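You operate a simulated robot arm through the tools that you are given. There is no shell and no other tool.

You run a simulated robot arm. Do the job below in one go: nothing can be reset, and whatever is moved stays where it is left.

Task
Top up the little beige tub with salt water; put it back.
Fine: to its white band, under the spout, none spilt; teal dial back at off, sliding plate in the middle. Where these are worked on the way, their far stop is far enough and under half their travel is too little: teal dial.

Only the result counts: the job must be done as asked and must still hold three seconds after the hand-in. Knocking over, shifting, dropping, spilling or breaking anything else fails it.

Robot
A 6-joint arm with a fingered hand, fixed in place. Base frame: the origin is at the foot of the arm, x ahead of it, y to its left, z up; the work surface is at about z = 0.8. Readings come in m, rad, newtons and seconds.
With the tool pointing down near the work surface it reaches from about 0.36 to 0.76 m from the base axis. Its first joint turns from -2.897 to 2.897 rad. Payload 4 kg.
Tool frame: the origin (TCP) lies between the finger pads and is the grasp point; the fingertips stand 0.026 m ahead of it; z points along the fingers, y is the line along which they close. The gripper opens to 0.148 m. The gripper's body begins 0.073 m behind the TCP. The gripper is a hand of 3 fingers: y runs from the thumb to the fingers, the wrist lies at [0, 0, -0.239] in the tool frame, and closing takes about 1.5 s.
Orientation is that of the tool frame in the base frame, as a unit quaternion [x, y, z, w]. With the fingers straight down and closing along the base's y, the tool's x points along the base's -x, its y along +y and its z along -z.

Tools
- The arm moves only by the tool move_arm. Its argument "targets" is a list of rows, each an object (a shift or turn left out is 0, a gripper value left out holds the last) with "offset": the shift along the base's x, y, z in m, a list of three; "dr": the turn, a rotation vector about the base's x, y, z in rad, a list of three; "hand": the gripper command, from -1 (shut) to 1 (fully open), values between in proportion. In form: [{"offset": [dx, dy, dz], "dr": [wx, wy, wz], "hand": hand}, ...]. A call has 1 to 20 rows; each row shifts and turns the commanded pose from where the row before left it. A row lasts 0.2 s, in which the tool goes at most 0.05 m and 0.15 rad; a call with a longer step from one row to the next is refused whole, and so is a gripper value outside its range. Where a pose cannot be reached the arm comes as near as it can. A force on the tool above 40 N (or 10 N above the force at the start of the call, whichever is more), or a blocked arm, ends the call early, and 0.2 s more pass. The fingers move at their own pace (about 0.153 m/s each) and stop on an object; they squeeze with about 32 N. The grip force told is the motor's: it shows also when the fingers shut on nothing. Time passes only in rows, and 0.2 s behind the last, so rows that do not move let the fingers close. The reply holds the time, the measured pose of the TCP, the force on the tool along the base axes, the opening and the grip force, in the units named above and with some noise, with the torque about the TCP (base axes, N m) and any sound that the robot's microphone picked up.
- Cameras (640 x 400 px; columns grow to the right, rows downward): "scene" is fixed at [0.2203, 0.6515, 1.5493]; the picture's right is [-0.97, -0.22, 0.00], its down [-0.19, 0.83, -0.52] and it looks along [0.12, -0.51, -0.85] (base axes); focal length 306 px, centre (320, 200). "wrist" rides on the gripper at [0.068, -0.039, -0.09] in the tool frame; the picture's right is [0.50, 0.87, 0.00], its down [-0.66, 0.38, -0.65] and it looks along [-0.57, 0.33, 0.76] (tool axes); focal length 222 px, centre (320, 200). There is no depth. A picture from a camera that has moved, and an enlarged one, comes with that camera's place and axes in the base frame and with its lens.
- get_image(camera): a new picture of that camera. It takes no simulated time.
- raise_lower(by): slides the trunk up (or, below 0, down) by that many m; the arm rides with it, the base frame stays. It gives what a move gives, with no picture.
- set_grasp(shape): the hand has 3 fingers and takes this shape, open, in about a second: jaw (thumb against the fingers, like two jaws); tri (thumb and two fingers); tip (a fingertip pinch); poke (one finger out to press); point (the index stretched); flat (the hand flat); cup (the hand cupped); fist (a fist). The gripper value then closes the fingers along that shape, each until it touches; the sizes above hold for jaw. It gives what a move gives, with no picture.
- enlarge(camera, box): a new picture of the part [left, top, right, bottom] of that camera's present view, enlarged. It takes no simulated time.
- hand_in(): hands the job in; it is judged then, once.

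Places have to be worked out from the pictures, the camera data and where the tool is seen. Open the gripper and draw the arm clear of the work before you hand the job in, unless the task says otherwise.

The tools are called after "Call:" as a command line: name --argument value ..., lists and objects as JSON in quotes. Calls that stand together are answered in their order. move_arm: Moves the arm, as the interface text tells. Its arguments: {"type":"object","properties":{"targets":{"type":"array"}},"required":["targets"]} The other tools are called the same way: raise_lower (by) slides the trunk up or down; set_grasp (shape) gives the hand a shape; get_image (camera) takes a picture; enlarge (camera, box) takes an enlarged picture of a part of a camera's view; hand_in () hands the job in.

At the start:

```text
time: 0.0
ee_pos: [0.3, 0.2889, 1.1393]
ee_rot: [0.0, 1.0, 0.0, 0.0]
contact_force: [0.0, 0.1, 0.2]
moment: [-0.02, 0.0, -0.02]
opening: 0.148
finger_force: 0.2
shape: jaw
trunk travel left (down, up): [-0.5, 0.09]
```

scene: 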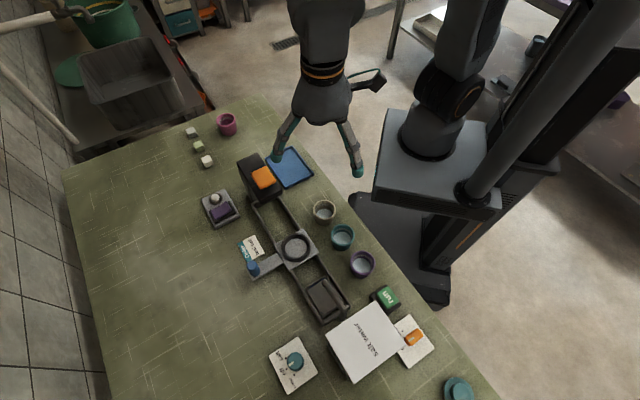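
wrist: 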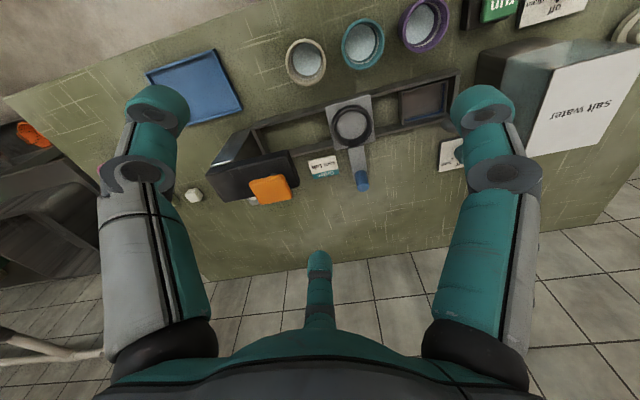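

I start by looking closer at the worktop: the tubs, the sliding plate, the salt water box and dials.

Call:
enlarge --camera "scene" --box '[220, 180, 400, 300]'

Call:
enlarge --camera "scene" --box '[250, 270, 490, 400]'

Call:
enlarge --camera "scene" --box '[170, 100, 330, 230]'

Call:
enlarge --camera "wrist" --box '[400, 0, 640, 180]'

Call:
enlarge --camera "wrist" --box '[180, 60, 480, 220]'

```text
3.33 times, centred on (310, 240) of scene
camera zoom: at [0.2203, 0.6515, 1.5493], right [-0.97, -0.22, 0.0], down [-0.19, 0.83, -0.52], along [0.12, -0.51, -0.85], focal length 1020 px, centre (353, 67)
```

zoom: 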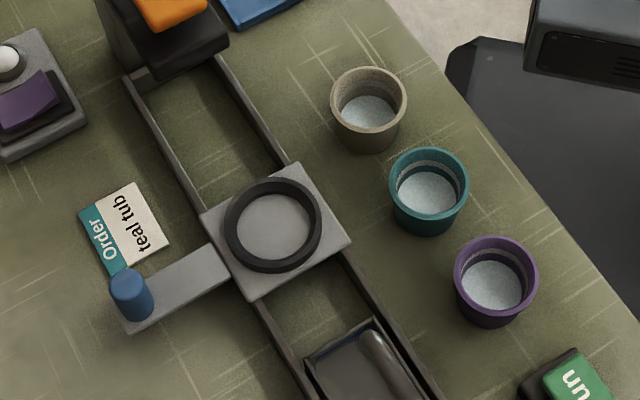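

```text
2.67 times, centred on (370, 335) of scene
camera zoom: at [0.2203, 0.6515, 1.5493], right [-0.97, -0.22, 0.0], down [-0.19, 0.83, -0.52], along [0.12, -0.51, -0.85], focal length 816 px, centre (187, -160)
```

zoom: 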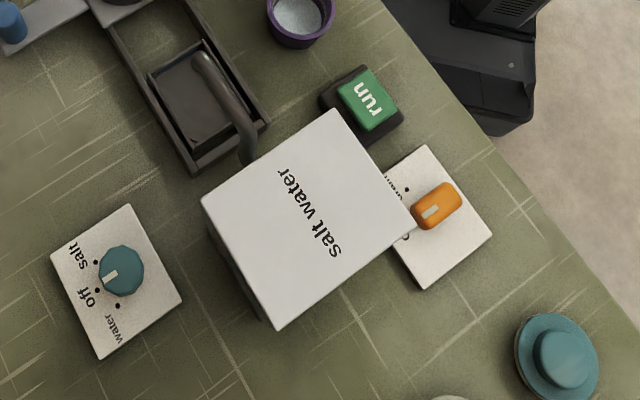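

```text
3.08 times, centred on (250, 165) of scene
camera zoom: at [0.2203, 0.6515, 1.5493], right [-0.97, -0.22, 0.0], down [-0.19, 0.83, -0.52], along [0.12, -0.51, -0.85], focal length 941 px, centre (535, 308)
```

zoom: 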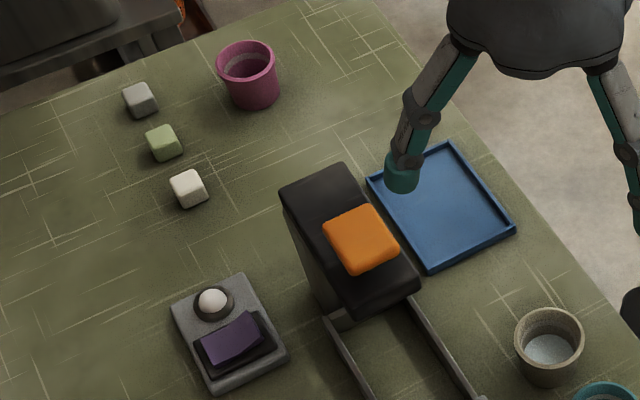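

```text
2.22 times, centred on (520, 90) of wrist
camera zoom: at [0.2321, 0.2483, 1.2297], right [-0.5, 0.87, 0.0], down [0.66, 0.38, 0.65], along [0.57, 0.33, -0.76], focal length 494 px, centre (-124, 444)
```

zoom: 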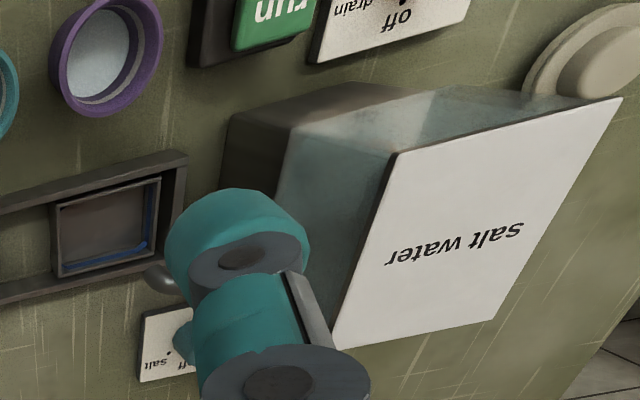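

```text
2.13 times, centred on (330, 140) of wrist
camera zoom: at [0.2321, 0.2483, 1.2297], right [-0.5, 0.87, 0.0], down [0.66, 0.38, 0.65], along [0.57, 0.33, -0.76], focal length 474 px, centre (299, 328)
```

zoom: 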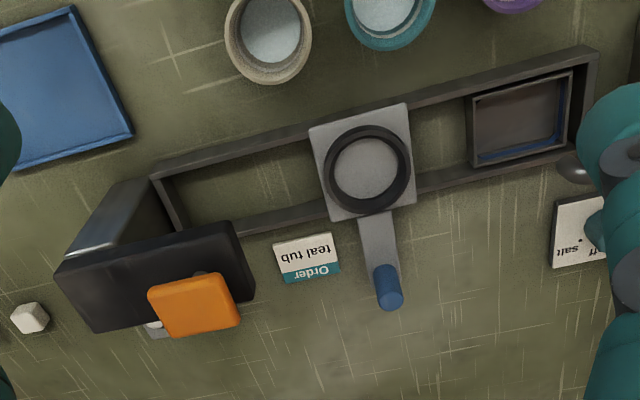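

The rail plate has a ring for a tub, the spout hangs over the drain end, and the teal dial reads salt/off/water. I zoom further to read labels and the dials' present settings.

Call:
enlarge --camera "scene" --box '[265, 330, 325, 400]'

Call:
enlarge --camera "scene" --box '[365, 280, 445, 370]'

Call:
enlarge --camera "scene" --box '[295, 265, 355, 325]'

Call:
enlarge --camera "scene" --box '[300, 190, 350, 240]'

Call:
enlarge --camera "wrist" --box '[270, 20, 360, 100]'

Call:
enlarge --camera "scene" --box '[330, 330, 490, 400]'

```text
5.71 times, centred on (295, 365) of scene
camera zoom: at [0.2203, 0.6515, 1.5493], right [-0.97, -0.22, 0.0], down [-0.19, 0.83, -0.52], along [0.12, -0.51, -0.85], focal length 1748 px, centre (463, -743)
```

zoom: 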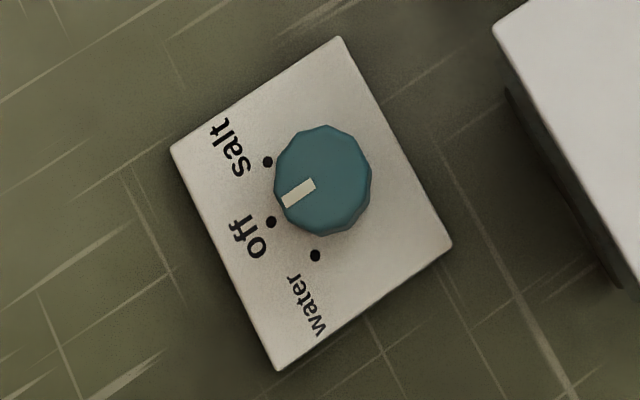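

```text
4.44 times, centred on (405, 325) of scene
camera zoom: at [0.2203, 0.6515, 1.5493], right [-0.97, -0.22, 0.0], down [-0.19, 0.83, -0.52], along [0.12, -0.51, -0.85], focal length 1359 px, centre (-58, -356)
```

zoom: 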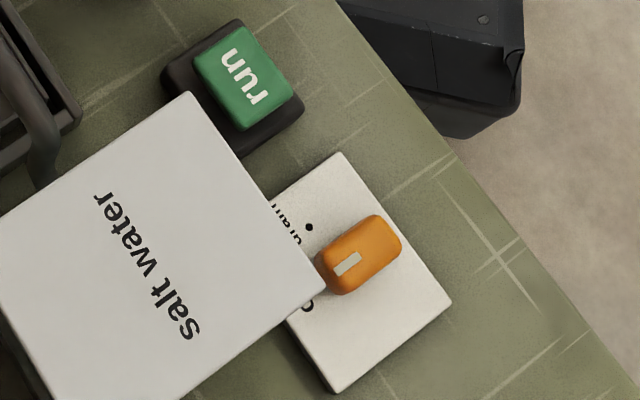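

```text
6.67 times, centred on (325, 295) of scene
camera zoom: at [0.2203, 0.6515, 1.5493], right [-0.97, -0.22, 0.0], down [-0.19, 0.83, -0.52], along [0.12, -0.51, -0.85], focal length 2039 px, centre (287, -433)
```

zoom: 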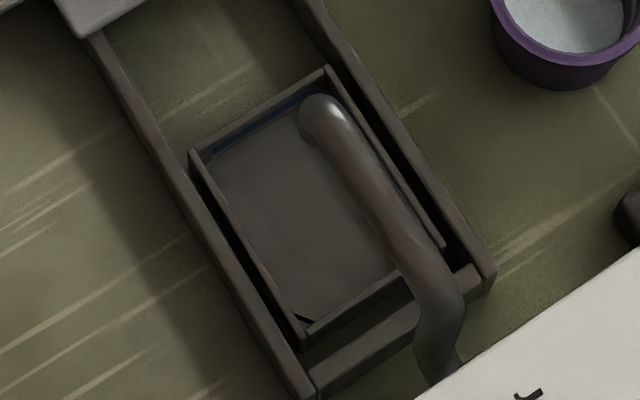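

```text
8.00 times, centred on (325, 215) of scene
camera zoom: at [0.2203, 0.6515, 1.5493], right [-0.97, -0.22, 0.0], down [-0.19, 0.83, -0.52], along [0.12, -0.51, -0.85], focal length 2447 px, centre (280, 80)
```

zoom: 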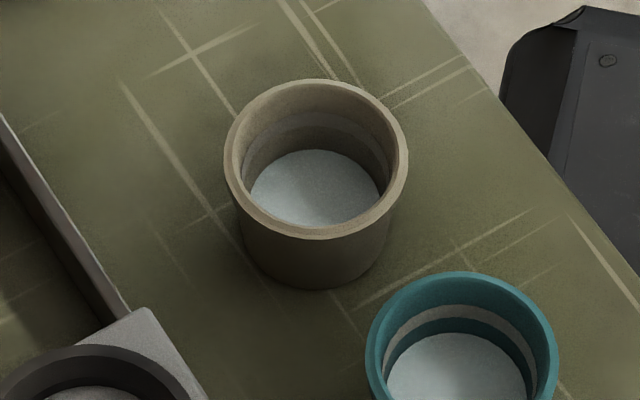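

```text
5.00 times, centred on (315, 60) of wrist
camera zoom: at [0.2321, 0.2483, 1.2297], right [-0.5, 0.87, 0.0], down [0.66, 0.38, 0.65], along [0.57, 0.33, -0.76], focal length 1111 px, centre (345, 900)
```

zoom: 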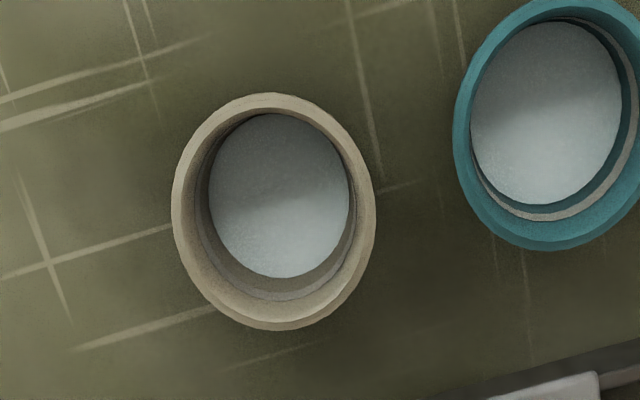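

```text
4.00 times, centred on (410, 365) of scene
camera zoom: at [0.2203, 0.6515, 1.5493], right [-0.97, -0.22, 0.0], down [-0.19, 0.83, -0.52], along [0.12, -0.51, -0.85], focal length 1223 px, centre (-40, -460)
```

zoom: 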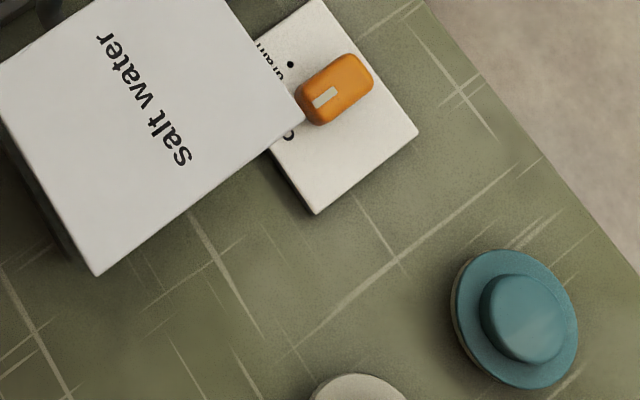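

The dial pointer is at "off". Before moving I want to understand the hand geometry, so I look at the hand in the scene camera.

Call:
enlarge --camera "scene" --box '[250, 20, 410, 190]'

Call:
get_image --camera "wrist"

```text
2.35 times, centred on (330, 105) of scene
camera zoom: at [0.2203, 0.6515, 1.5493], right [-0.97, -0.22, 0.0], down [-0.19, 0.83, -0.52], along [0.12, -0.51, -0.85], focal length 720 px, centre (296, 424)
```

zoom: 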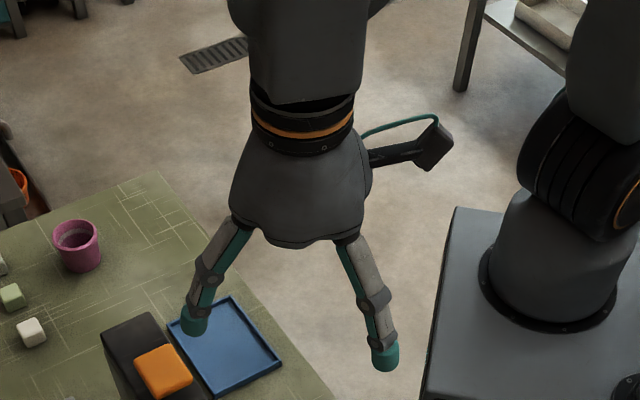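

```text
taken
camera wrist: at [0.2321, 0.2483, 1.2297], right [-0.5, 0.87, 0.0], down [0.66, 0.38, 0.65], along [0.57, 0.33, -0.76], focal length 222 px, centre (320, 200)
```

wrist: 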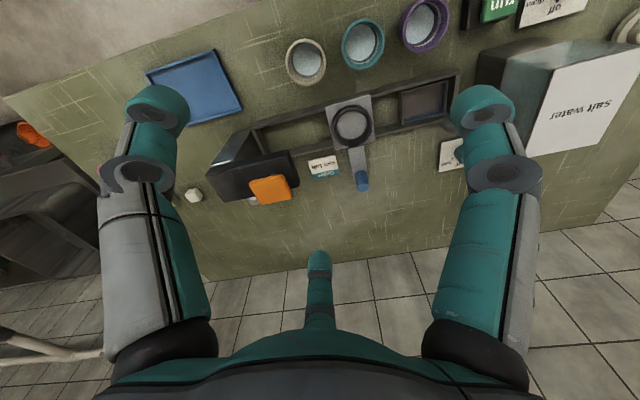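

Two fingers appear spread to ±x with the thumb at -y. I half-close in free air here to see how the fingers move.

Call:
move_arm --targets '[{"hand": 0.0}, {"hand": 0.0}, {"hand": 0.0}, {"hand": 0.0}, {"hand": 0.0}]'

Call:
enlarge --camera "scene" --box '[250, 20, 410, 190]'

Call:
get_image --camera "wrist"

```text
time: 1.2
ee_pos: [0.2999, 0.2871, 1.14]
ee_rot: [0.0, 1.0, 0.0, 0.0]
contact_force: [-0.4, 0.3, 0.7]
moment: [-0.04, -0.02, 0.0]
opening: 0.0747
finger_force: 0.0
shape: jaw
trunk travel left (down, up): [-0.5, 0.09]
```

```text
2.35 times, centred on (330, 105) of scene
camera zoom: at [0.2203, 0.6515, 1.5493], right [-0.97, -0.22, 0.0], down [-0.19, 0.83, -0.52], along [0.12, -0.51, -0.85], focal length 720 px, centre (296, 424)
```

zoom: 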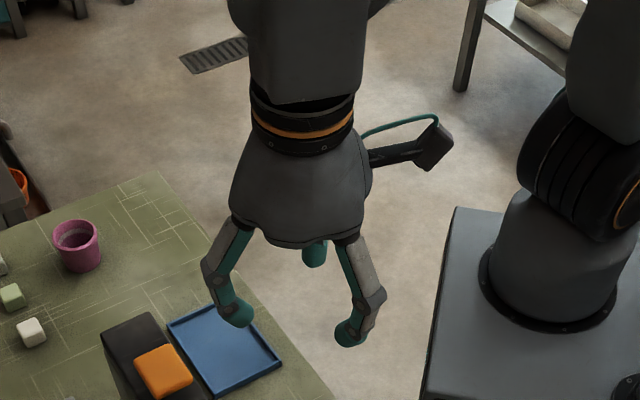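

```text
taken
camera wrist: at [0.2321, 0.2483, 1.2297], right [-0.5, 0.87, 0.0], down [0.66, 0.38, 0.65], along [0.57, 0.33, -0.76], focal length 222 px, centre (320, 200)
```

wrist: 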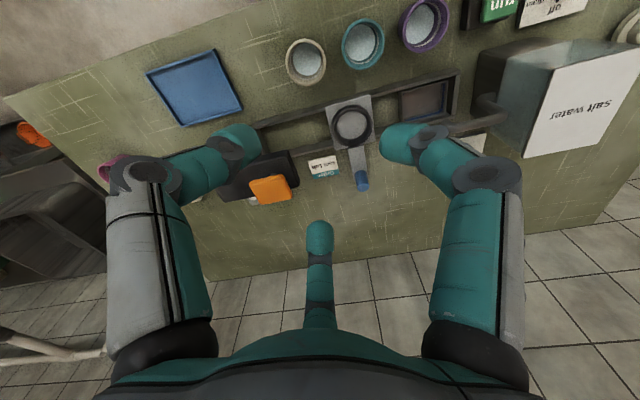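

The fingers close radially at 120° spacing (thumb at tool -y). I rotate the hand about +0.8 rad so that no finger faces the teal tub, and hover over the beige tub for a closer look.

Call:
move_arm --targets '[{"offset": [0, -0.004, -0.01], "dr": [0, 0, 0.134], "hand": 0.5}, {"offset": [0, -0.004, -0.02], "dr": [0, 0, 0.134]}, {"offset": [0, -0.004, -0.02], "dr": [0, 0, 0.134]}, {"offset": [0, -0.004, -0.02], "dr": [0, 0, 0.134]}, {"offset": [0, -0.004, -0.02], "dr": [0, 0, 0.134]}, {"offset": [-0.003, -0.003, -0.02], "dr": [0, 0, 0.134]}, {}]'

Call:
get_image --camera "wrist"

Call:
get_image --camera "scene"

```text
time: 2.8
ee_pos: [0.2962, 0.264, 1.0315]
ee_rot: [-0.392, 0.92, 0.0, 0.0]
contact_force: [0.6, 0.9, -0.3]
moment: [-0.02, 0.0, -0.01]
opening: 0.1109
finger_force: 0.1
shape: jaw
trunk travel left (down, up): [-0.5, 0.09]
```

```text
taken
camera wrist: at [0.2788, 0.1881, 1.1199], right [-0.97, 0.24, 0.0], down [0.18, 0.73, 0.65], along [0.16, 0.63, -0.76], focal length 222 px, centre (320, 200)
```

wrist: 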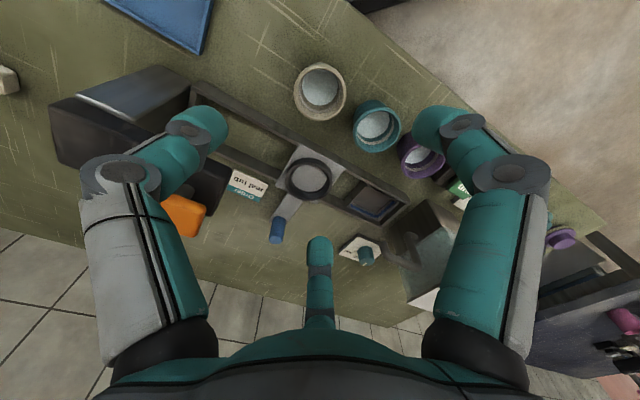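

```text
taken
```

scene: 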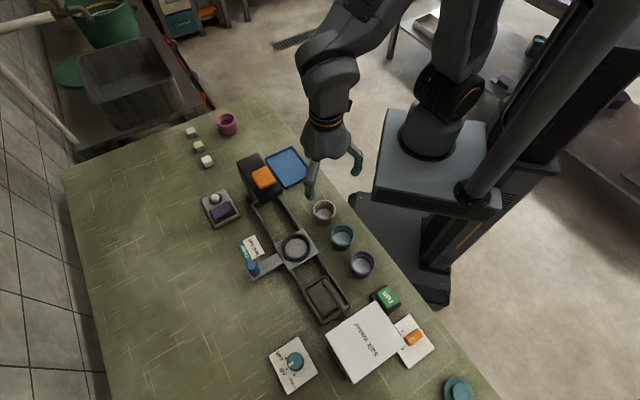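

The two views agree on the tub's rim at about (0.2975, 0.257), z≈0.841. I lower to z≈0.93 centred on it and look again.

Call:
move_arm --targets '[{"offset": [0.0005, -0.003, -0.03]}, {"offset": [0.001, -0.004, -0.04]}, {"offset": [0, 0, -0.03]}, {}]'

Call:
get_image --camera "wrist"

Call:
enlarge --camera "scene" --box '[270, 120, 390, 260]'

```text
time: 3.8
ee_pos: [0.2997, 0.2578, 0.9318]
ee_rot: [-0.391, 0.92, 0.0, 0.0]
contact_force: [0.6, 0.0, 0.6]
moment: [-0.01, 0.0, -0.02]
opening: 0.1107
finger_force: 0.1
shape: jaw
trunk travel left (down, up): [-0.5, 0.09]
```

```text
taken
camera wrist: at [0.2804, 0.1823, 1.0209], right [-0.97, 0.24, 0.0], down [0.18, 0.73, 0.65], along [0.16, 0.63, -0.76], focal length 222 px, centre (320, 200)
```

wrist: 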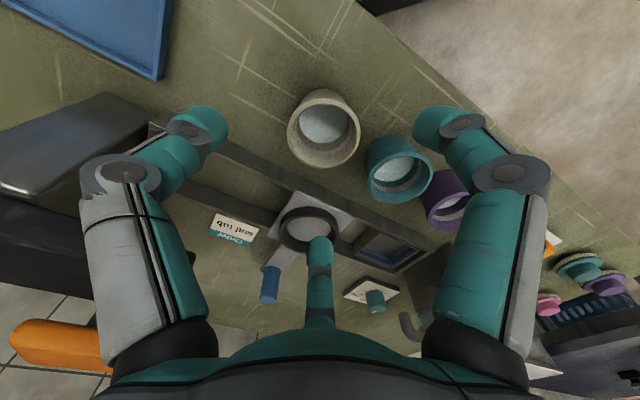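

```text
2.86 times, centred on (330, 190) of scene
camera zoom: at [0.2203, 0.6515, 1.5493], right [-0.97, -0.22, 0.0], down [-0.19, 0.83, -0.52], along [0.12, -0.51, -0.85], focal length 874 px, centre (291, 229)
```

zoom: 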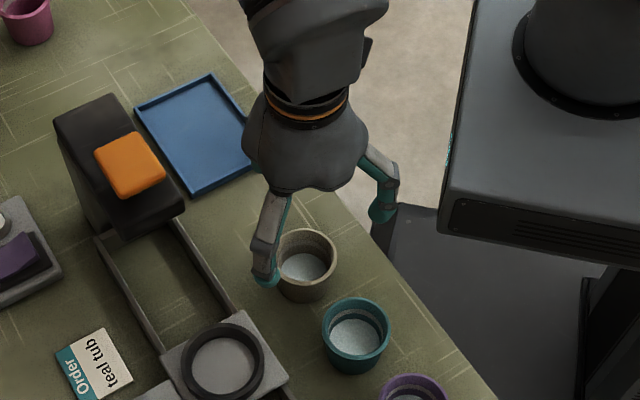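

The closer wrist view puts the tub at about (0.2965, 0.256), matching. I shift ~3 mm and descend with the fingers around it.

Call:
move_arm --targets '[{"offset": [-0.002, -0.0027, -0.03]}, {"offset": [0, 0, -0.03]}, {"offset": [0, 0, -0.015]}, {}]'

Call:
get_image --camera "wrist"

Call:
enlarge --camera "scene" --box '[280, 150, 380, 250]'

```text
time: 4.8
ee_pos: [0.2971, 0.2532, 0.8548]
ee_rot: [-0.391, 0.92, -0.001, 0.0]
contact_force: [0.5, -0.3, 0.5]
moment: [0.01, -0.02, 0.01]
opening: 0.1109
finger_force: 0.0
shape: jaw
trunk travel left (down, up): [-0.5, 0.09]
```

```text
taken
camera wrist: at [0.278, 0.178, 0.9447], right [-0.97, 0.24, 0.0], down [0.18, 0.73, 0.65], along [0.16, 0.63, -0.76], focal length 222 px, centre (320, 200)
```

wrist: 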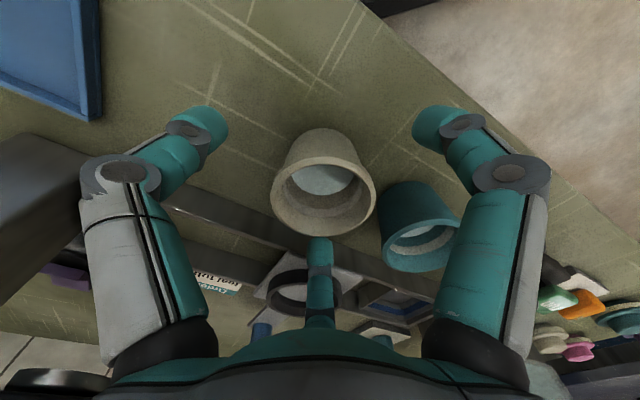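

```text
4.00 times, centred on (330, 200) of scene
camera zoom: at [0.2203, 0.6515, 1.5493], right [-0.97, -0.22, 0.0], down [-0.19, 0.83, -0.52], along [0.12, -0.51, -0.85], focal length 1223 px, centre (280, 200)
```

zoom: 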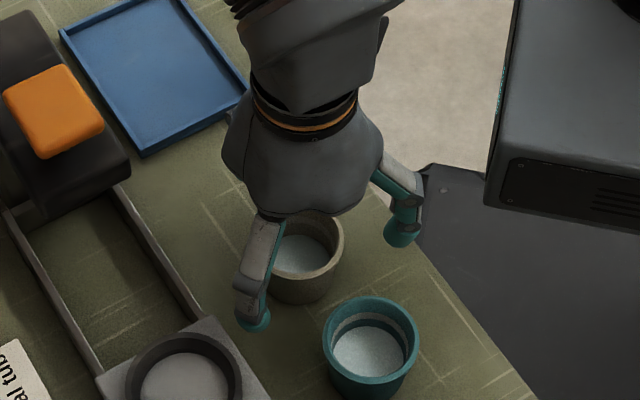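

The tub is centred between the fingers. I lower to z≈0.845 and close gently.

Call:
move_arm --targets '[{"offset": [0, 0.002, -0.008]}, {"hand": 0.2}, {"hand": 0.0}, {"hand": -0.2}, {"hand": -0.4}, {"hand": -0.6}, {}, {}]'

Call:
get_image --camera "wrist"

Call:
enlarge --camera "scene" --box '[280, 150, 380, 250]'

```text
time: 6.6
ee_pos: [0.2965, 0.2553, 0.8473]
ee_rot: [-0.391, 0.92, 0.0, 0.0]
contact_force: [0.4, 0.4, 0.5]
moment: [-0.03, -0.01, -0.01]
opening: 0.046
finger_force: 31.8
shape: jaw
trunk travel left (down, up): [-0.5, 0.09]
```

```text
taken
camera wrist: at [0.2779, 0.1802, 0.9367], right [-0.97, 0.24, 0.0], down [0.18, 0.73, 0.65], along [0.16, 0.63, -0.76], focal length 222 px, centre (320, 200)
```

wrist: 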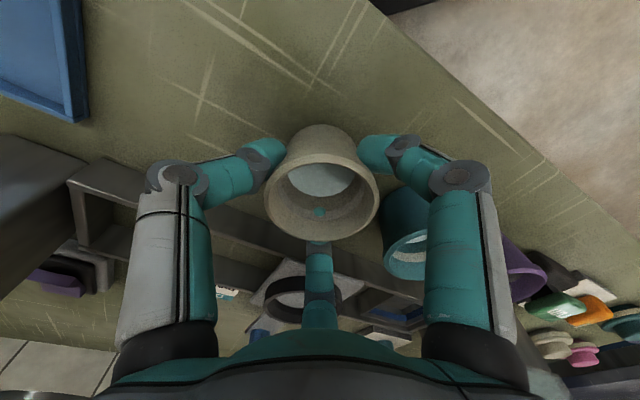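

```text
4.00 times, centred on (330, 200) of scene
camera zoom: at [0.2203, 0.6515, 1.5493], right [-0.97, -0.22, 0.0], down [-0.19, 0.83, -0.52], along [0.12, -0.51, -0.85], focal length 1223 px, centre (280, 200)
```

zoom: 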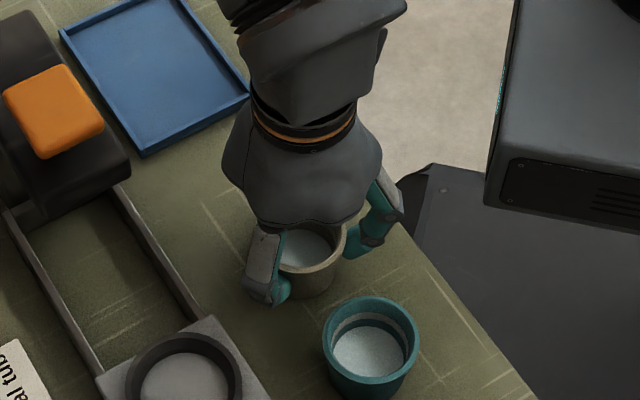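

The grip is firm (31.8 N, 0.046). I lift slowly to z≈0.92 and carry the tub over the ring at about (0.345, 0.375).

Call:
move_arm --targets '[{"offset": [0, 0, 0.01]}, {"offset": [0, 0, 0.02]}, {"offset": [0, 0, 0.02]}, {"offset": [0, 0, 0.02]}, {"offset": [0, 0, 0.01]}, {"offset": [0.006, 0.014, 0]}, {"offset": [0.008, 0.019, 0]}, {"offset": [0.008, 0.019, 0]}, {"offset": [0.008, 0.019, 0]}, {"offset": [0.008, 0.019, 0]}, {"offset": [0.006, 0.015, 0]}, {"offset": [0.004, 0.012, 0]}, {}]'

Call:
get_image --camera "wrist"

Call:
enlarge --camera "scene" --box '[240, 180, 360, 280]'

```text
time: 9.4
ee_pos: [0.3436, 0.3747, 0.9289]
ee_rot: [-0.392, 0.92, 0.0, 0.0]
contact_force: [0.0, -0.6, -1.3]
moment: [-0.06, -0.01, 0.02]
opening: 0.0452
finger_force: 31.9
shape: jaw
trunk travel left (down, up): [-0.5, 0.09]
```

```text
taken
camera wrist: at [0.3245, 0.2985, 1.0176], right [-0.97, 0.24, 0.0], down [0.18, 0.73, 0.65], along [0.16, 0.63, -0.76], focal length 222 px, centre (320, 200)
```

wrist: 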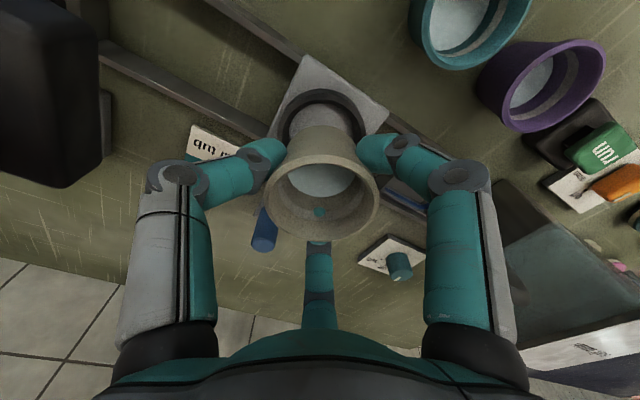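

```text
4.00 times, centred on (300, 230) of scene
camera zoom: at [0.2203, 0.6515, 1.5493], right [-0.97, -0.22, 0.0], down [-0.19, 0.83, -0.52], along [0.12, -0.51, -0.85], focal length 1223 px, centre (400, 80)
```

zoom: 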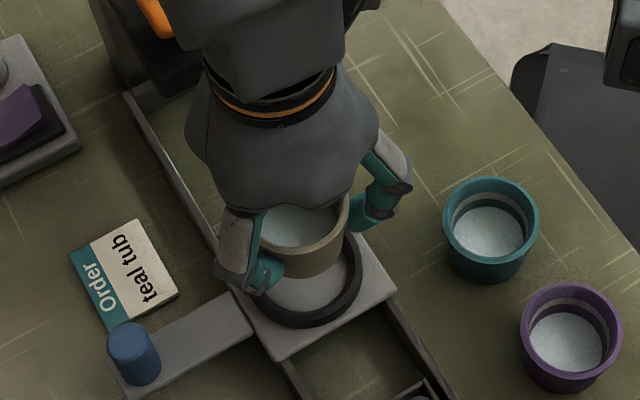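

The tub hangs over the ring; I enlarge the wrist view to check lateral alignment before lowering.

Call:
enlarge --camera "wrist" --box '[240, 50, 400, 250]'

Call:
enlarge --camera "scene" --box '[270, 210, 340, 280]'

```text
2.00 times, centred on (320, 150) of wrist
camera zoom: at [0.3245, 0.2985, 1.0176], right [-0.97, 0.24, 0.0], down [0.18, 0.73, 0.65], along [0.16, 0.63, -0.76], focal length 444 px, centre (320, 300)
```

zoom: 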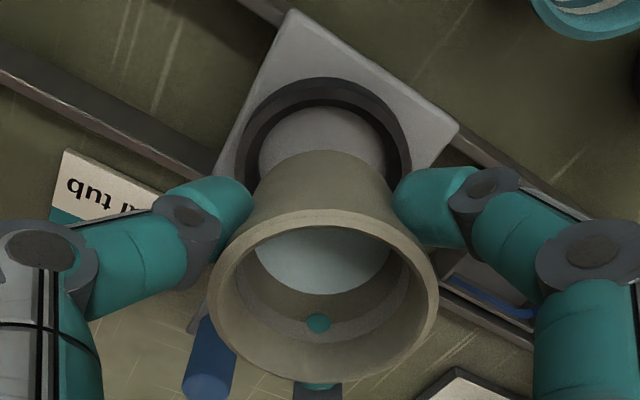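

```text
5.71 times, centred on (305, 245) of scene
camera zoom: at [0.2203, 0.6515, 1.5493], right [-0.97, -0.22, 0.0], down [-0.19, 0.83, -0.52], along [0.12, -0.51, -0.85], focal length 1748 px, centre (406, -57)
```

zoom: 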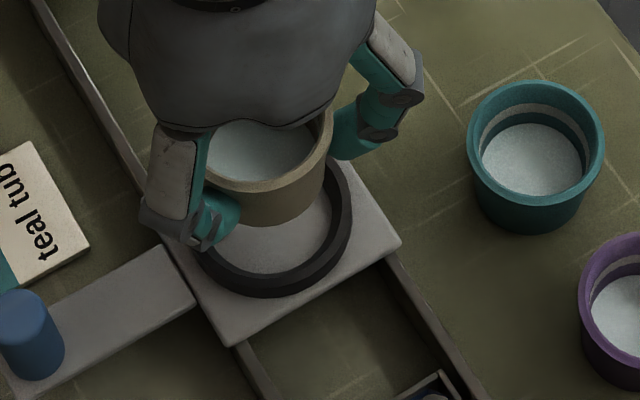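

The tub and ring line up to within a couple of mm. I lower in small steps to just above the ring and check again.

Call:
move_arm --targets '[{"offset": [0, 0, -0.015]}, {"offset": [0, 0, -0.015]}, {"offset": [0, 0, -0.01]}, {}]'

Call:
enlarge --camera "wrist" --box '[240, 50, 400, 250]'

Call:
enlarge --camera "scene" --box '[270, 210, 340, 280]'

```text
time: 10.4
ee_pos: [0.344, 0.3736, 0.8872]
ee_rot: [-0.392, 0.92, 0.0, 0.001]
contact_force: [-0.1, 0.6, 0.1]
moment: [0.0, 0.0, -0.01]
opening: 0.0455
finger_force: 31.4
shape: jaw
trunk travel left (down, up): [-0.5, 0.09]
```

```text
2.00 times, centred on (320, 150) of wrist
camera zoom: at [0.3249, 0.2978, 0.977], right [-0.97, 0.24, 0.0], down [0.18, 0.73, 0.65], along [0.16, 0.63, -0.76], focal length 444 px, centre (320, 300)
```

zoom: 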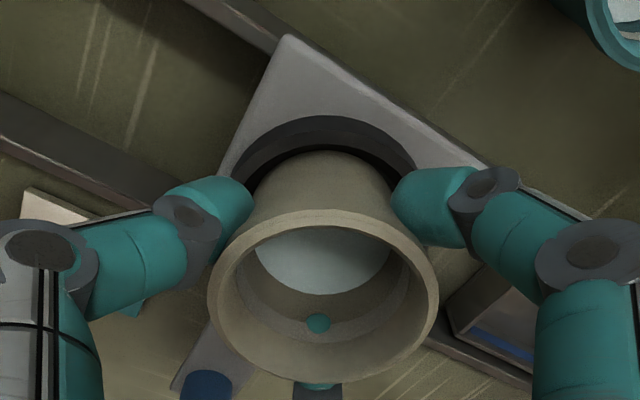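

```text
5.71 times, centred on (305, 245) of scene
camera zoom: at [0.2203, 0.6515, 1.5493], right [-0.97, -0.22, 0.0], down [-0.19, 0.83, -0.52], along [0.12, -0.51, -0.85], focal length 1748 px, centre (406, -57)
```

zoom: 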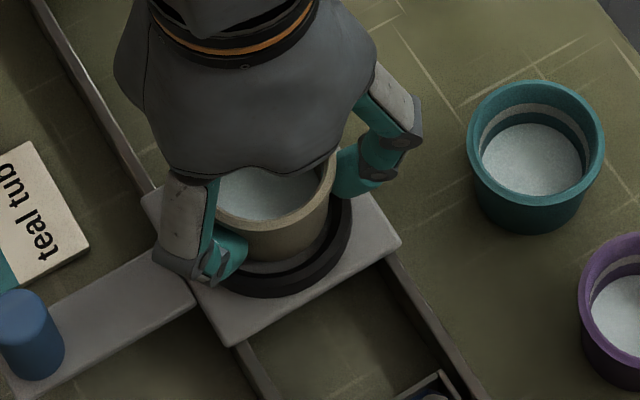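

Alignment still looks good. I lower on in 5 mm steps, watching the force.

Call:
move_arm --targets '[{"offset": [0, 0, -0.005]}, {"offset": [0, 0, -0.005]}, {}]'

Call:
enlarge --camera "wrist" --box '[240, 50, 400, 250]'

Call:
enlarge --camera "scene" --box '[270, 210, 340, 280]'

```text
time: 11.4
ee_pos: [0.3433, 0.3745, 0.8818]
ee_rot: [-0.391, 0.92, 0.002, 0.004]
contact_force: [-4.1, -4.8, 26.2]
moment: [-0.12, 0.07, -0.06]
opening: 0.0473
finger_force: 32.1
shape: jaw
trunk travel left (down, up): [-0.5, 0.09]
stopped in row 3: the force on the tool passed its limit at 41 N (the readings are from after the stop); the commanded pose is now the measured one
```

```text
2.00 times, centred on (320, 150) of wrist
camera zoom: at [0.3248, 0.2986, 0.9699], right [-0.97, 0.24, 0.0], down [0.18, 0.73, 0.66], along [0.16, 0.64, -0.75], focal length 444 px, centre (320, 300)
```

zoom: 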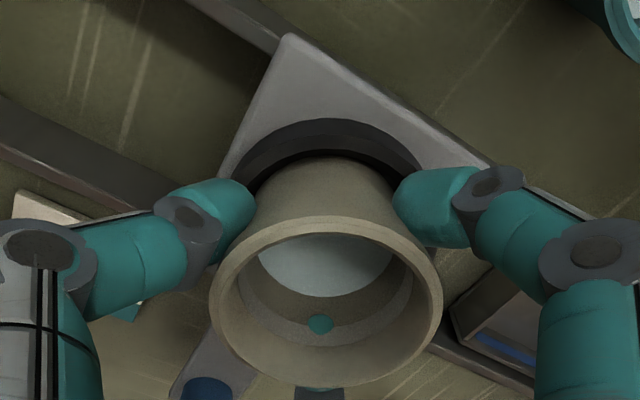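

```text
5.71 times, centred on (305, 245) of scene
camera zoom: at [0.2203, 0.6515, 1.5493], right [-0.97, -0.22, 0.0], down [-0.19, 0.83, -0.52], along [0.12, -0.51, -0.85], focal length 1748 px, centre (406, -57)
```

zoom: 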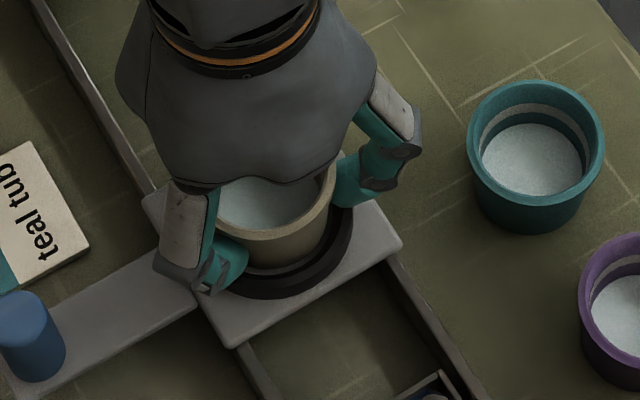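

It touched down at tub-bottom z≈0.836, likely on the ring's edge (side force toward -x, -y). I lift 6 mm to re-check alignment at high zoom.

Call:
move_arm --targets '[{"offset": [0, 0, 0.006]}, {}]'

Call:
enlarge --camera "wrist" --box '[280, 95, 370, 155]'

Call:
enlarge --camera "scene" --box '[285, 225, 325, 265]'

```text
time: 12.0
ee_pos: [0.3448, 0.3757, 0.8845]
ee_rot: [-0.392, 0.92, 0.001, 0.001]
contact_force: [0.6, -0.4, -1.5]
moment: [0.01, 0.02, -0.02]
opening: 0.0465
finger_force: 31.6
shape: jaw
trunk travel left (down, up): [-0.5, 0.09]
```

```text
6.67 times, centred on (325, 125) of wrist
camera zoom: at [0.3258, 0.2994, 0.9737], right [-0.97, 0.24, 0.0], down [0.18, 0.73, 0.66], along [0.16, 0.64, -0.75], focal length 1481 px, centre (287, 700)
```

zoom: 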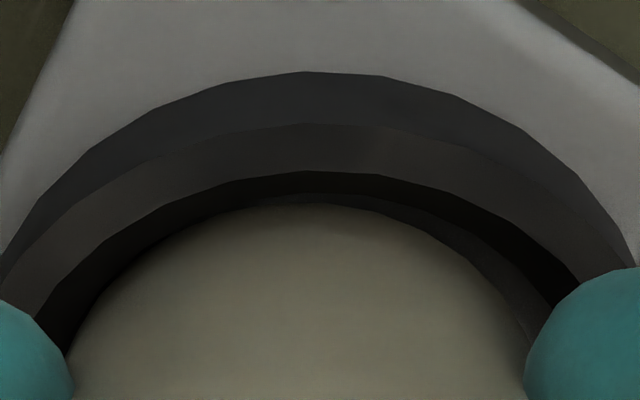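

```text
10.00 times, centred on (305, 245) of scene
camera zoom: at [0.2203, 0.6515, 1.5493], right [-0.97, -0.22, 0.0], down [-0.19, 0.83, -0.52], along [0.12, -0.51, -0.85], focal length 3059 px, centre (470, -250)
```

zoom: 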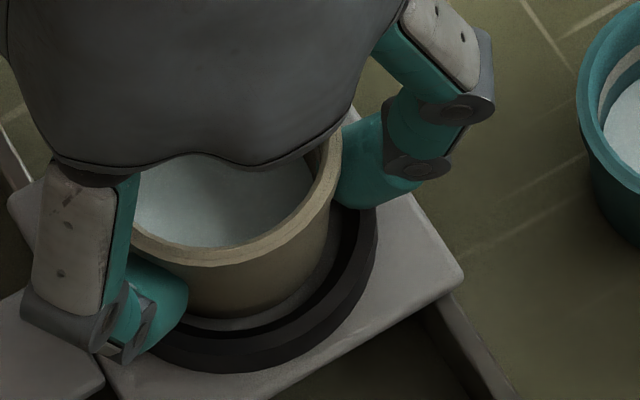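

Geometry rechecked: the plate's top is about z 0.835 and the ring stands ~1 cm above it, so the tub was resting on the plate inside the ring. I lower to light contact and open the fingers part way.

Call:
move_arm --targets '[{"offset": [-0.0005, 0.001, -0.0025]}, {}]'

Call:
enlarge --camera "scene" --box '[285, 225, 325, 265]'

```text
time: 12.6
ee_pos: [0.3445, 0.3774, 0.8823]
ee_rot: [-0.391, 0.92, 0.001, 0.002]
contact_force: [1.8, 0.0, 0.5]
moment: [0.03, -0.01, 0.02]
opening: 0.0466
finger_force: 31.8
shape: jaw
trunk travel left (down, up): [-0.5, 0.09]
```

```text
10.00 times, centred on (305, 245) of scene
camera zoom: at [0.2203, 0.6515, 1.5493], right [-0.97, -0.22, 0.0], down [-0.19, 0.83, -0.52], along [0.12, -0.51, -0.85], focal length 3059 px, centre (470, -250)
```

zoom: 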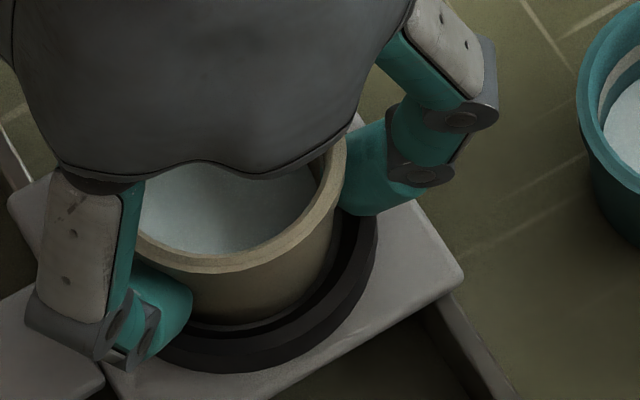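

Nearly no contact force yet. I go down 2 mm more.

Call:
move_arm --targets '[{"offset": [0, 0, -0.002]}, {}]'

Call:
enlarge --camera "scene" --box '[285, 225, 325, 265]'

Call:
enlarge --camera "wrist" --box '[280, 95, 370, 155]'

```text
time: 13.2
ee_pos: [0.3442, 0.3758, 0.8821]
ee_rot: [-0.391, 0.92, 0.001, 0.003]
contact_force: [-0.1, -0.7, 13.3]
moment: [-0.07, -0.04, 0.0]
opening: 0.0466
finger_force: 32.3
shape: jaw
trunk travel left (down, up): [-0.5, 0.09]
```

```text
10.00 times, centred on (305, 245) of scene
camera zoom: at [0.2203, 0.6515, 1.5493], right [-0.97, -0.22, 0.0], down [-0.19, 0.83, -0.52], along [0.12, -0.51, -0.85], focal length 3059 px, centre (470, -250)
```

zoom: 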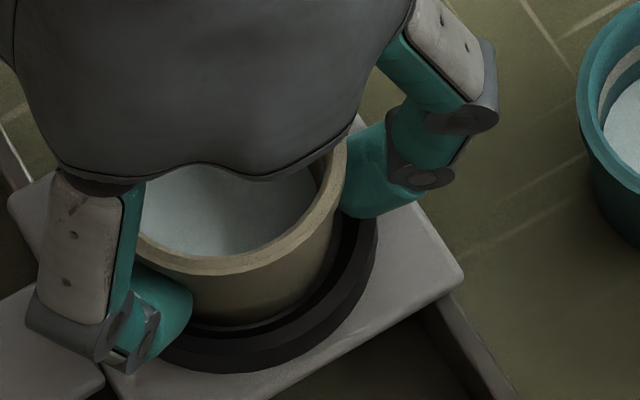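

```text
6.67 times, centred on (325, 125) of wrist
camera zoom: at [0.3246, 0.3001, 0.9707], right [-0.97, 0.24, 0.0], down [0.18, 0.73, 0.66], along [0.16, 0.64, -0.75], focal length 1481 px, centre (287, 700)
```

zoom: 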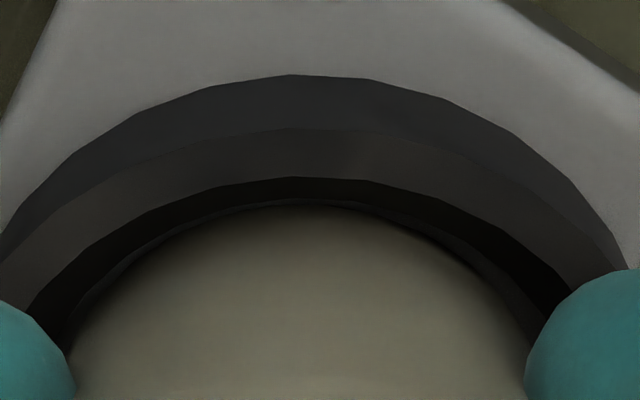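

Clean vertical contact of 13 N with no side load: the tub sits on the plate. I release and rise straight up.

Call:
move_arm --targets '[{"hand": -0.2}, {"hand": 0.1}, {"hand": 0.4}, {"hand": 0.5}, {"offset": [0, 0, 0.01]}, {"offset": [0, 0, 0.03]}, {"offset": [0, 0, 0.04]}, {"offset": [0, 0, 0.04]}, {}]'

Call:
enlarge --camera "scene" --box '[240, 190, 360, 290]'

Call:
get_image --camera "wrist"

```text
time: 15.2
ee_pos: [0.3433, 0.3793, 1.0006]
ee_rot: [-0.392, 0.92, 0.001, 0.003]
contact_force: [-0.4, 0.3, -0.8]
moment: [-0.01, 0.0, 0.01]
opening: 0.1107
finger_force: 0.1
shape: jaw
trunk travel left (down, up): [-0.5, 0.09]
```

```text
4.00 times, centred on (300, 240) of scene
camera zoom: at [0.2203, 0.6515, 1.5493], right [-0.97, -0.22, 0.0], down [-0.19, 0.83, -0.52], along [0.12, -0.51, -0.85], focal length 1223 px, centre (400, 40)
```

zoom: 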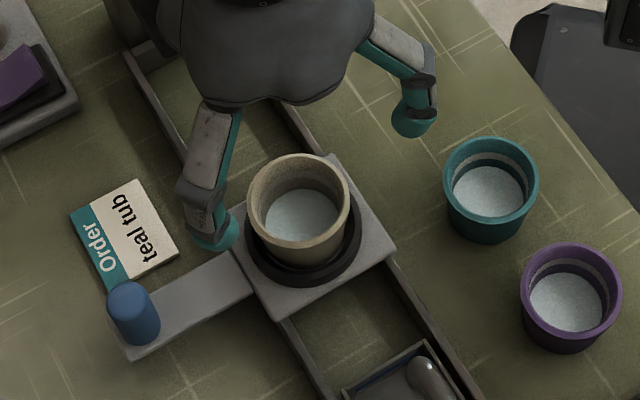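

```text
taken
camera wrist: at [0.3245, 0.3022, 1.0901], right [-0.97, 0.24, 0.0], down [0.18, 0.73, 0.66], along [0.16, 0.64, -0.75], focal length 222 px, centre (320, 200)
```

wrist: 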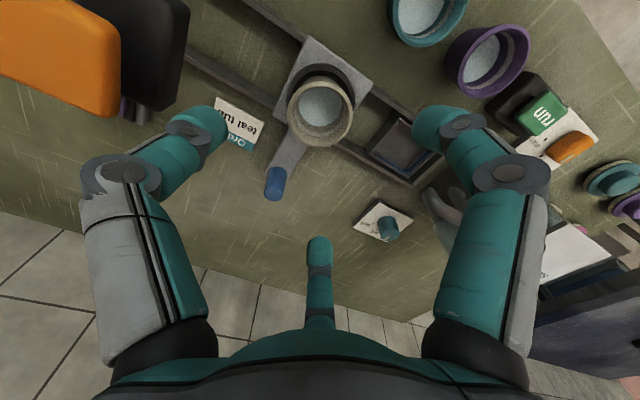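

The tub stands upright inside the ring. The blue knob triangulates to about (0.424, 0.4535), top z≈0.877; I move above it and look.

Call:
move_arm --targets '[{"offset": [0.027, 0.025, 0]}, {"offset": [0.027, 0.025, 0]}, {"offset": [0.027, 0.025, -0.01]}, {"offset": [0, 0, -0.03]}, {}]'

Call:
get_image --camera "wrist"

Call:
enlarge --camera "scene" --box '[200, 190, 360, 290]'

```text
time: 16.4
ee_pos: [0.4248, 0.4527, 0.9607]
ee_rot: [-0.392, 0.92, 0.001, 0.002]
contact_force: [-0.4, -0.7, -0.8]
moment: [-0.01, 0.01, 0.02]
opening: 0.1103
finger_force: 0.1
shape: jaw
trunk travel left (down, up): [-0.5, 0.09]
```

```text
taken
camera wrist: at [0.4056, 0.3754, 1.0497], right [-0.97, 0.24, 0.0], down [0.18, 0.73, 0.66], along [0.16, 0.64, -0.75], focal length 222 px, centre (320, 200)
```

wrist: 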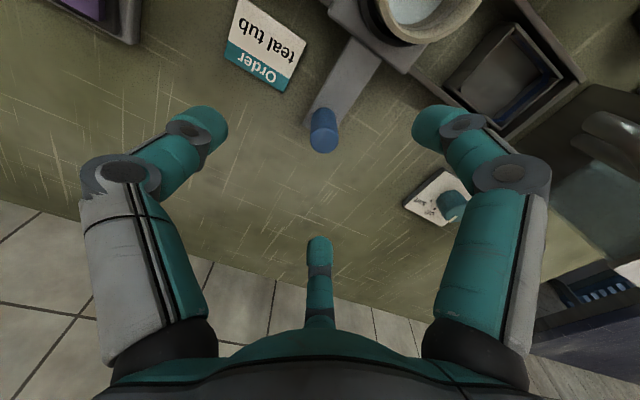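

```text
4.00 times, centred on (280, 240) of scene
camera zoom: at [0.2203, 0.6515, 1.5493], right [-0.97, -0.22, 0.0], down [-0.19, 0.83, -0.52], along [0.12, -0.51, -0.85], focal length 1223 px, centre (480, 40)
```

zoom: 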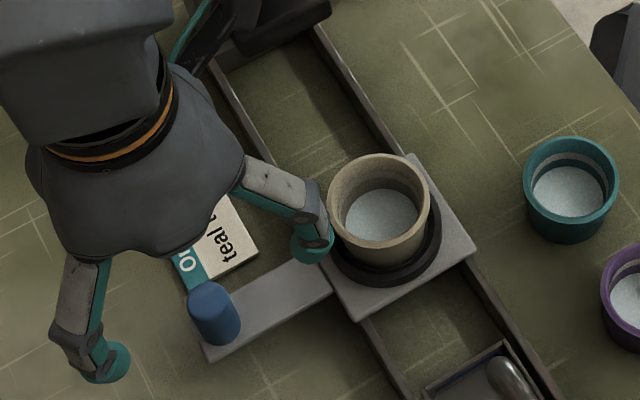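

I zoom on the knob in the wrist view for a better fix of its centre and height.

Call:
enlarge --camera "wrist" --box '[280, 90, 370, 170]'

Call:
enlarge --camera "scene" --box '[235, 245, 285, 285]'

```text
5.00 times, centred on (325, 130) of wrist
camera zoom: at [0.4056, 0.3754, 1.0497], right [-0.97, 0.24, 0.0], down [0.18, 0.73, 0.66], along [0.16, 0.64, -0.75], focal length 1111 px, centre (295, 550)
```

zoom: 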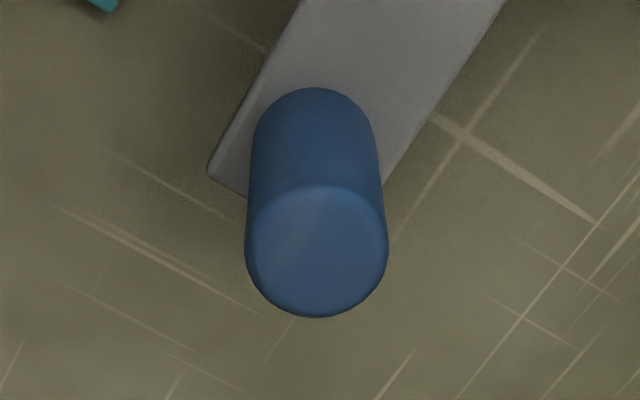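

```text
10.00 times, centred on (260, 265) of scene
camera zoom: at [0.2203, 0.6515, 1.5493], right [-0.97, -0.22, 0.0], down [-0.19, 0.83, -0.52], along [0.12, -0.51, -0.85], focal length 3059 px, centre (920, -450)
```

zoom: 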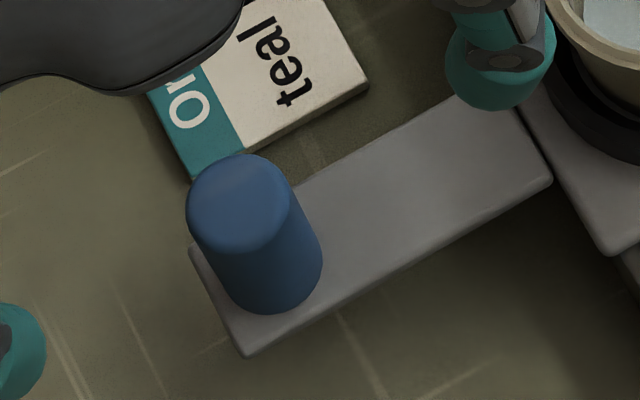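

The knob is at (0.4225, 0.456), spanning z 0.84–0.883, about 23 mm across. I descend around it and close.

Call:
move_arm --targets '[{"offset": [-0.002, 0.003, -0.03]}, {"offset": [0, 0, -0.03]}, {"offset": [0, 0, -0.027]}, {}]'

Call:
get_image --camera "wrist"

Call:
enlarge --camera "scene" --box '[220, 190, 340, 290]'

```text
time: 17.4
ee_pos: [0.4228, 0.456, 0.874]
ee_rot: [-0.391, 0.921, 0.001, 0.002]
contact_force: [1.0, 0.5, 0.1]
moment: [0.0, 0.0, 0.0]
opening: 0.1105
finger_force: 0.0
shape: jaw
trunk travel left (down, up): [-0.5, 0.09]
```

```text
taken
camera wrist: at [0.4037, 0.3792, 0.9613], right [-0.97, 0.24, 0.0], down [0.18, 0.73, 0.66], along [0.16, 0.64, -0.75], focal length 222 px, centre (320, 200)
```

wrist: 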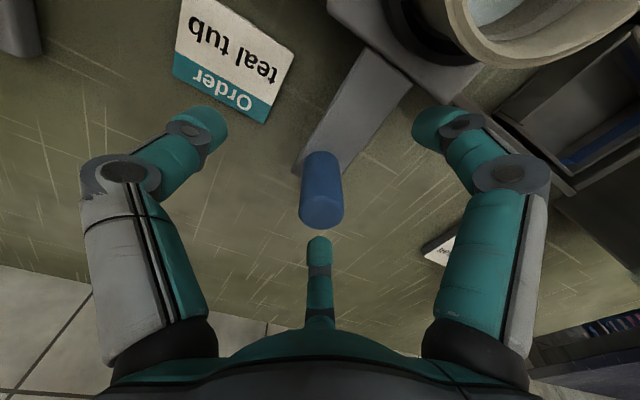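

```text
4.00 times, centred on (280, 240) of scene
camera zoom: at [0.2203, 0.6515, 1.5493], right [-0.97, -0.22, 0.0], down [-0.19, 0.83, -0.52], along [0.12, -0.51, -0.85], focal length 1223 px, centre (480, 40)
```

zoom: 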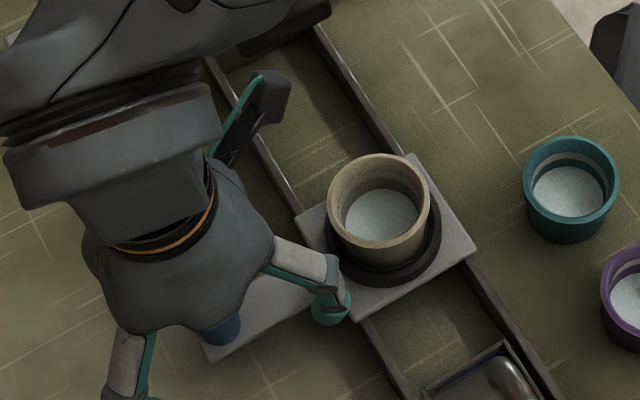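

The knob is centred. I close on it.

Call:
move_arm --targets '[{"hand": 0.2}, {"hand": -0.1}, {"hand": -0.4}, {"hand": -0.7}, {"hand": -1}, {}, {}, {}]'

Call:
get_image --camera "wrist"

Call:
enlarge --camera "scene" --box '[220, 190, 340, 290]'

```text
time: 19.2
ee_pos: [0.4222, 0.4549, 0.8723]
ee_rot: [-0.393, 0.92, 0.001, 0.002]
contact_force: [-1.8, -2.0, -4.9]
moment: [-0.02, -0.01, -0.03]
opening: 0.0172
finger_force: 32.0
shape: jaw
trunk travel left (down, up): [-0.5, 0.09]
```

```text
taken
camera wrist: at [0.4037, 0.3791, 0.9614], right [-0.97, 0.24, 0.0], down [0.18, 0.73, 0.66], along [0.16, 0.64, -0.75], focal length 222 px, centre (320, 200)
```

wrist: 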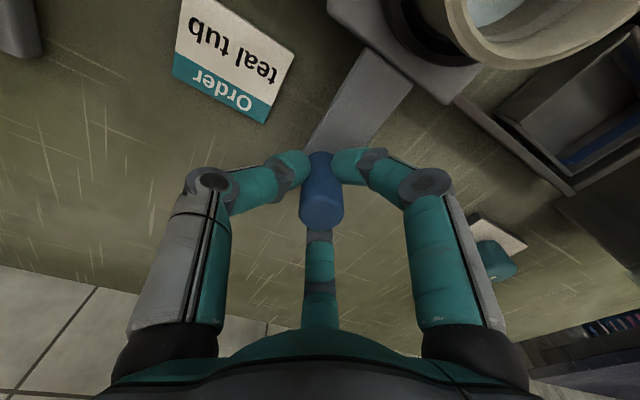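

```text
4.00 times, centred on (280, 240) of scene
camera zoom: at [0.2203, 0.6515, 1.5493], right [-0.97, -0.22, 0.0], down [-0.19, 0.83, -0.52], along [0.12, -0.51, -0.85], focal length 1223 px, centre (480, 40)
```

zoom: 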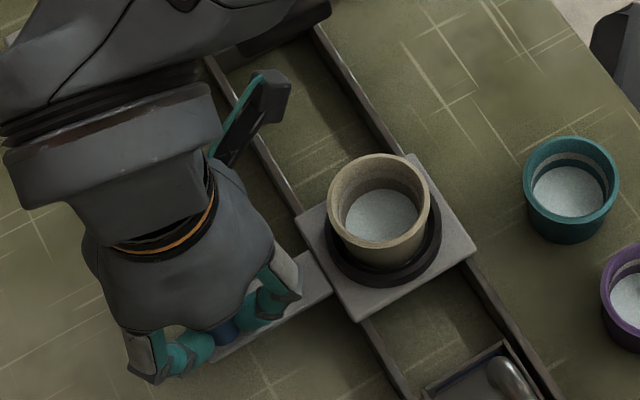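

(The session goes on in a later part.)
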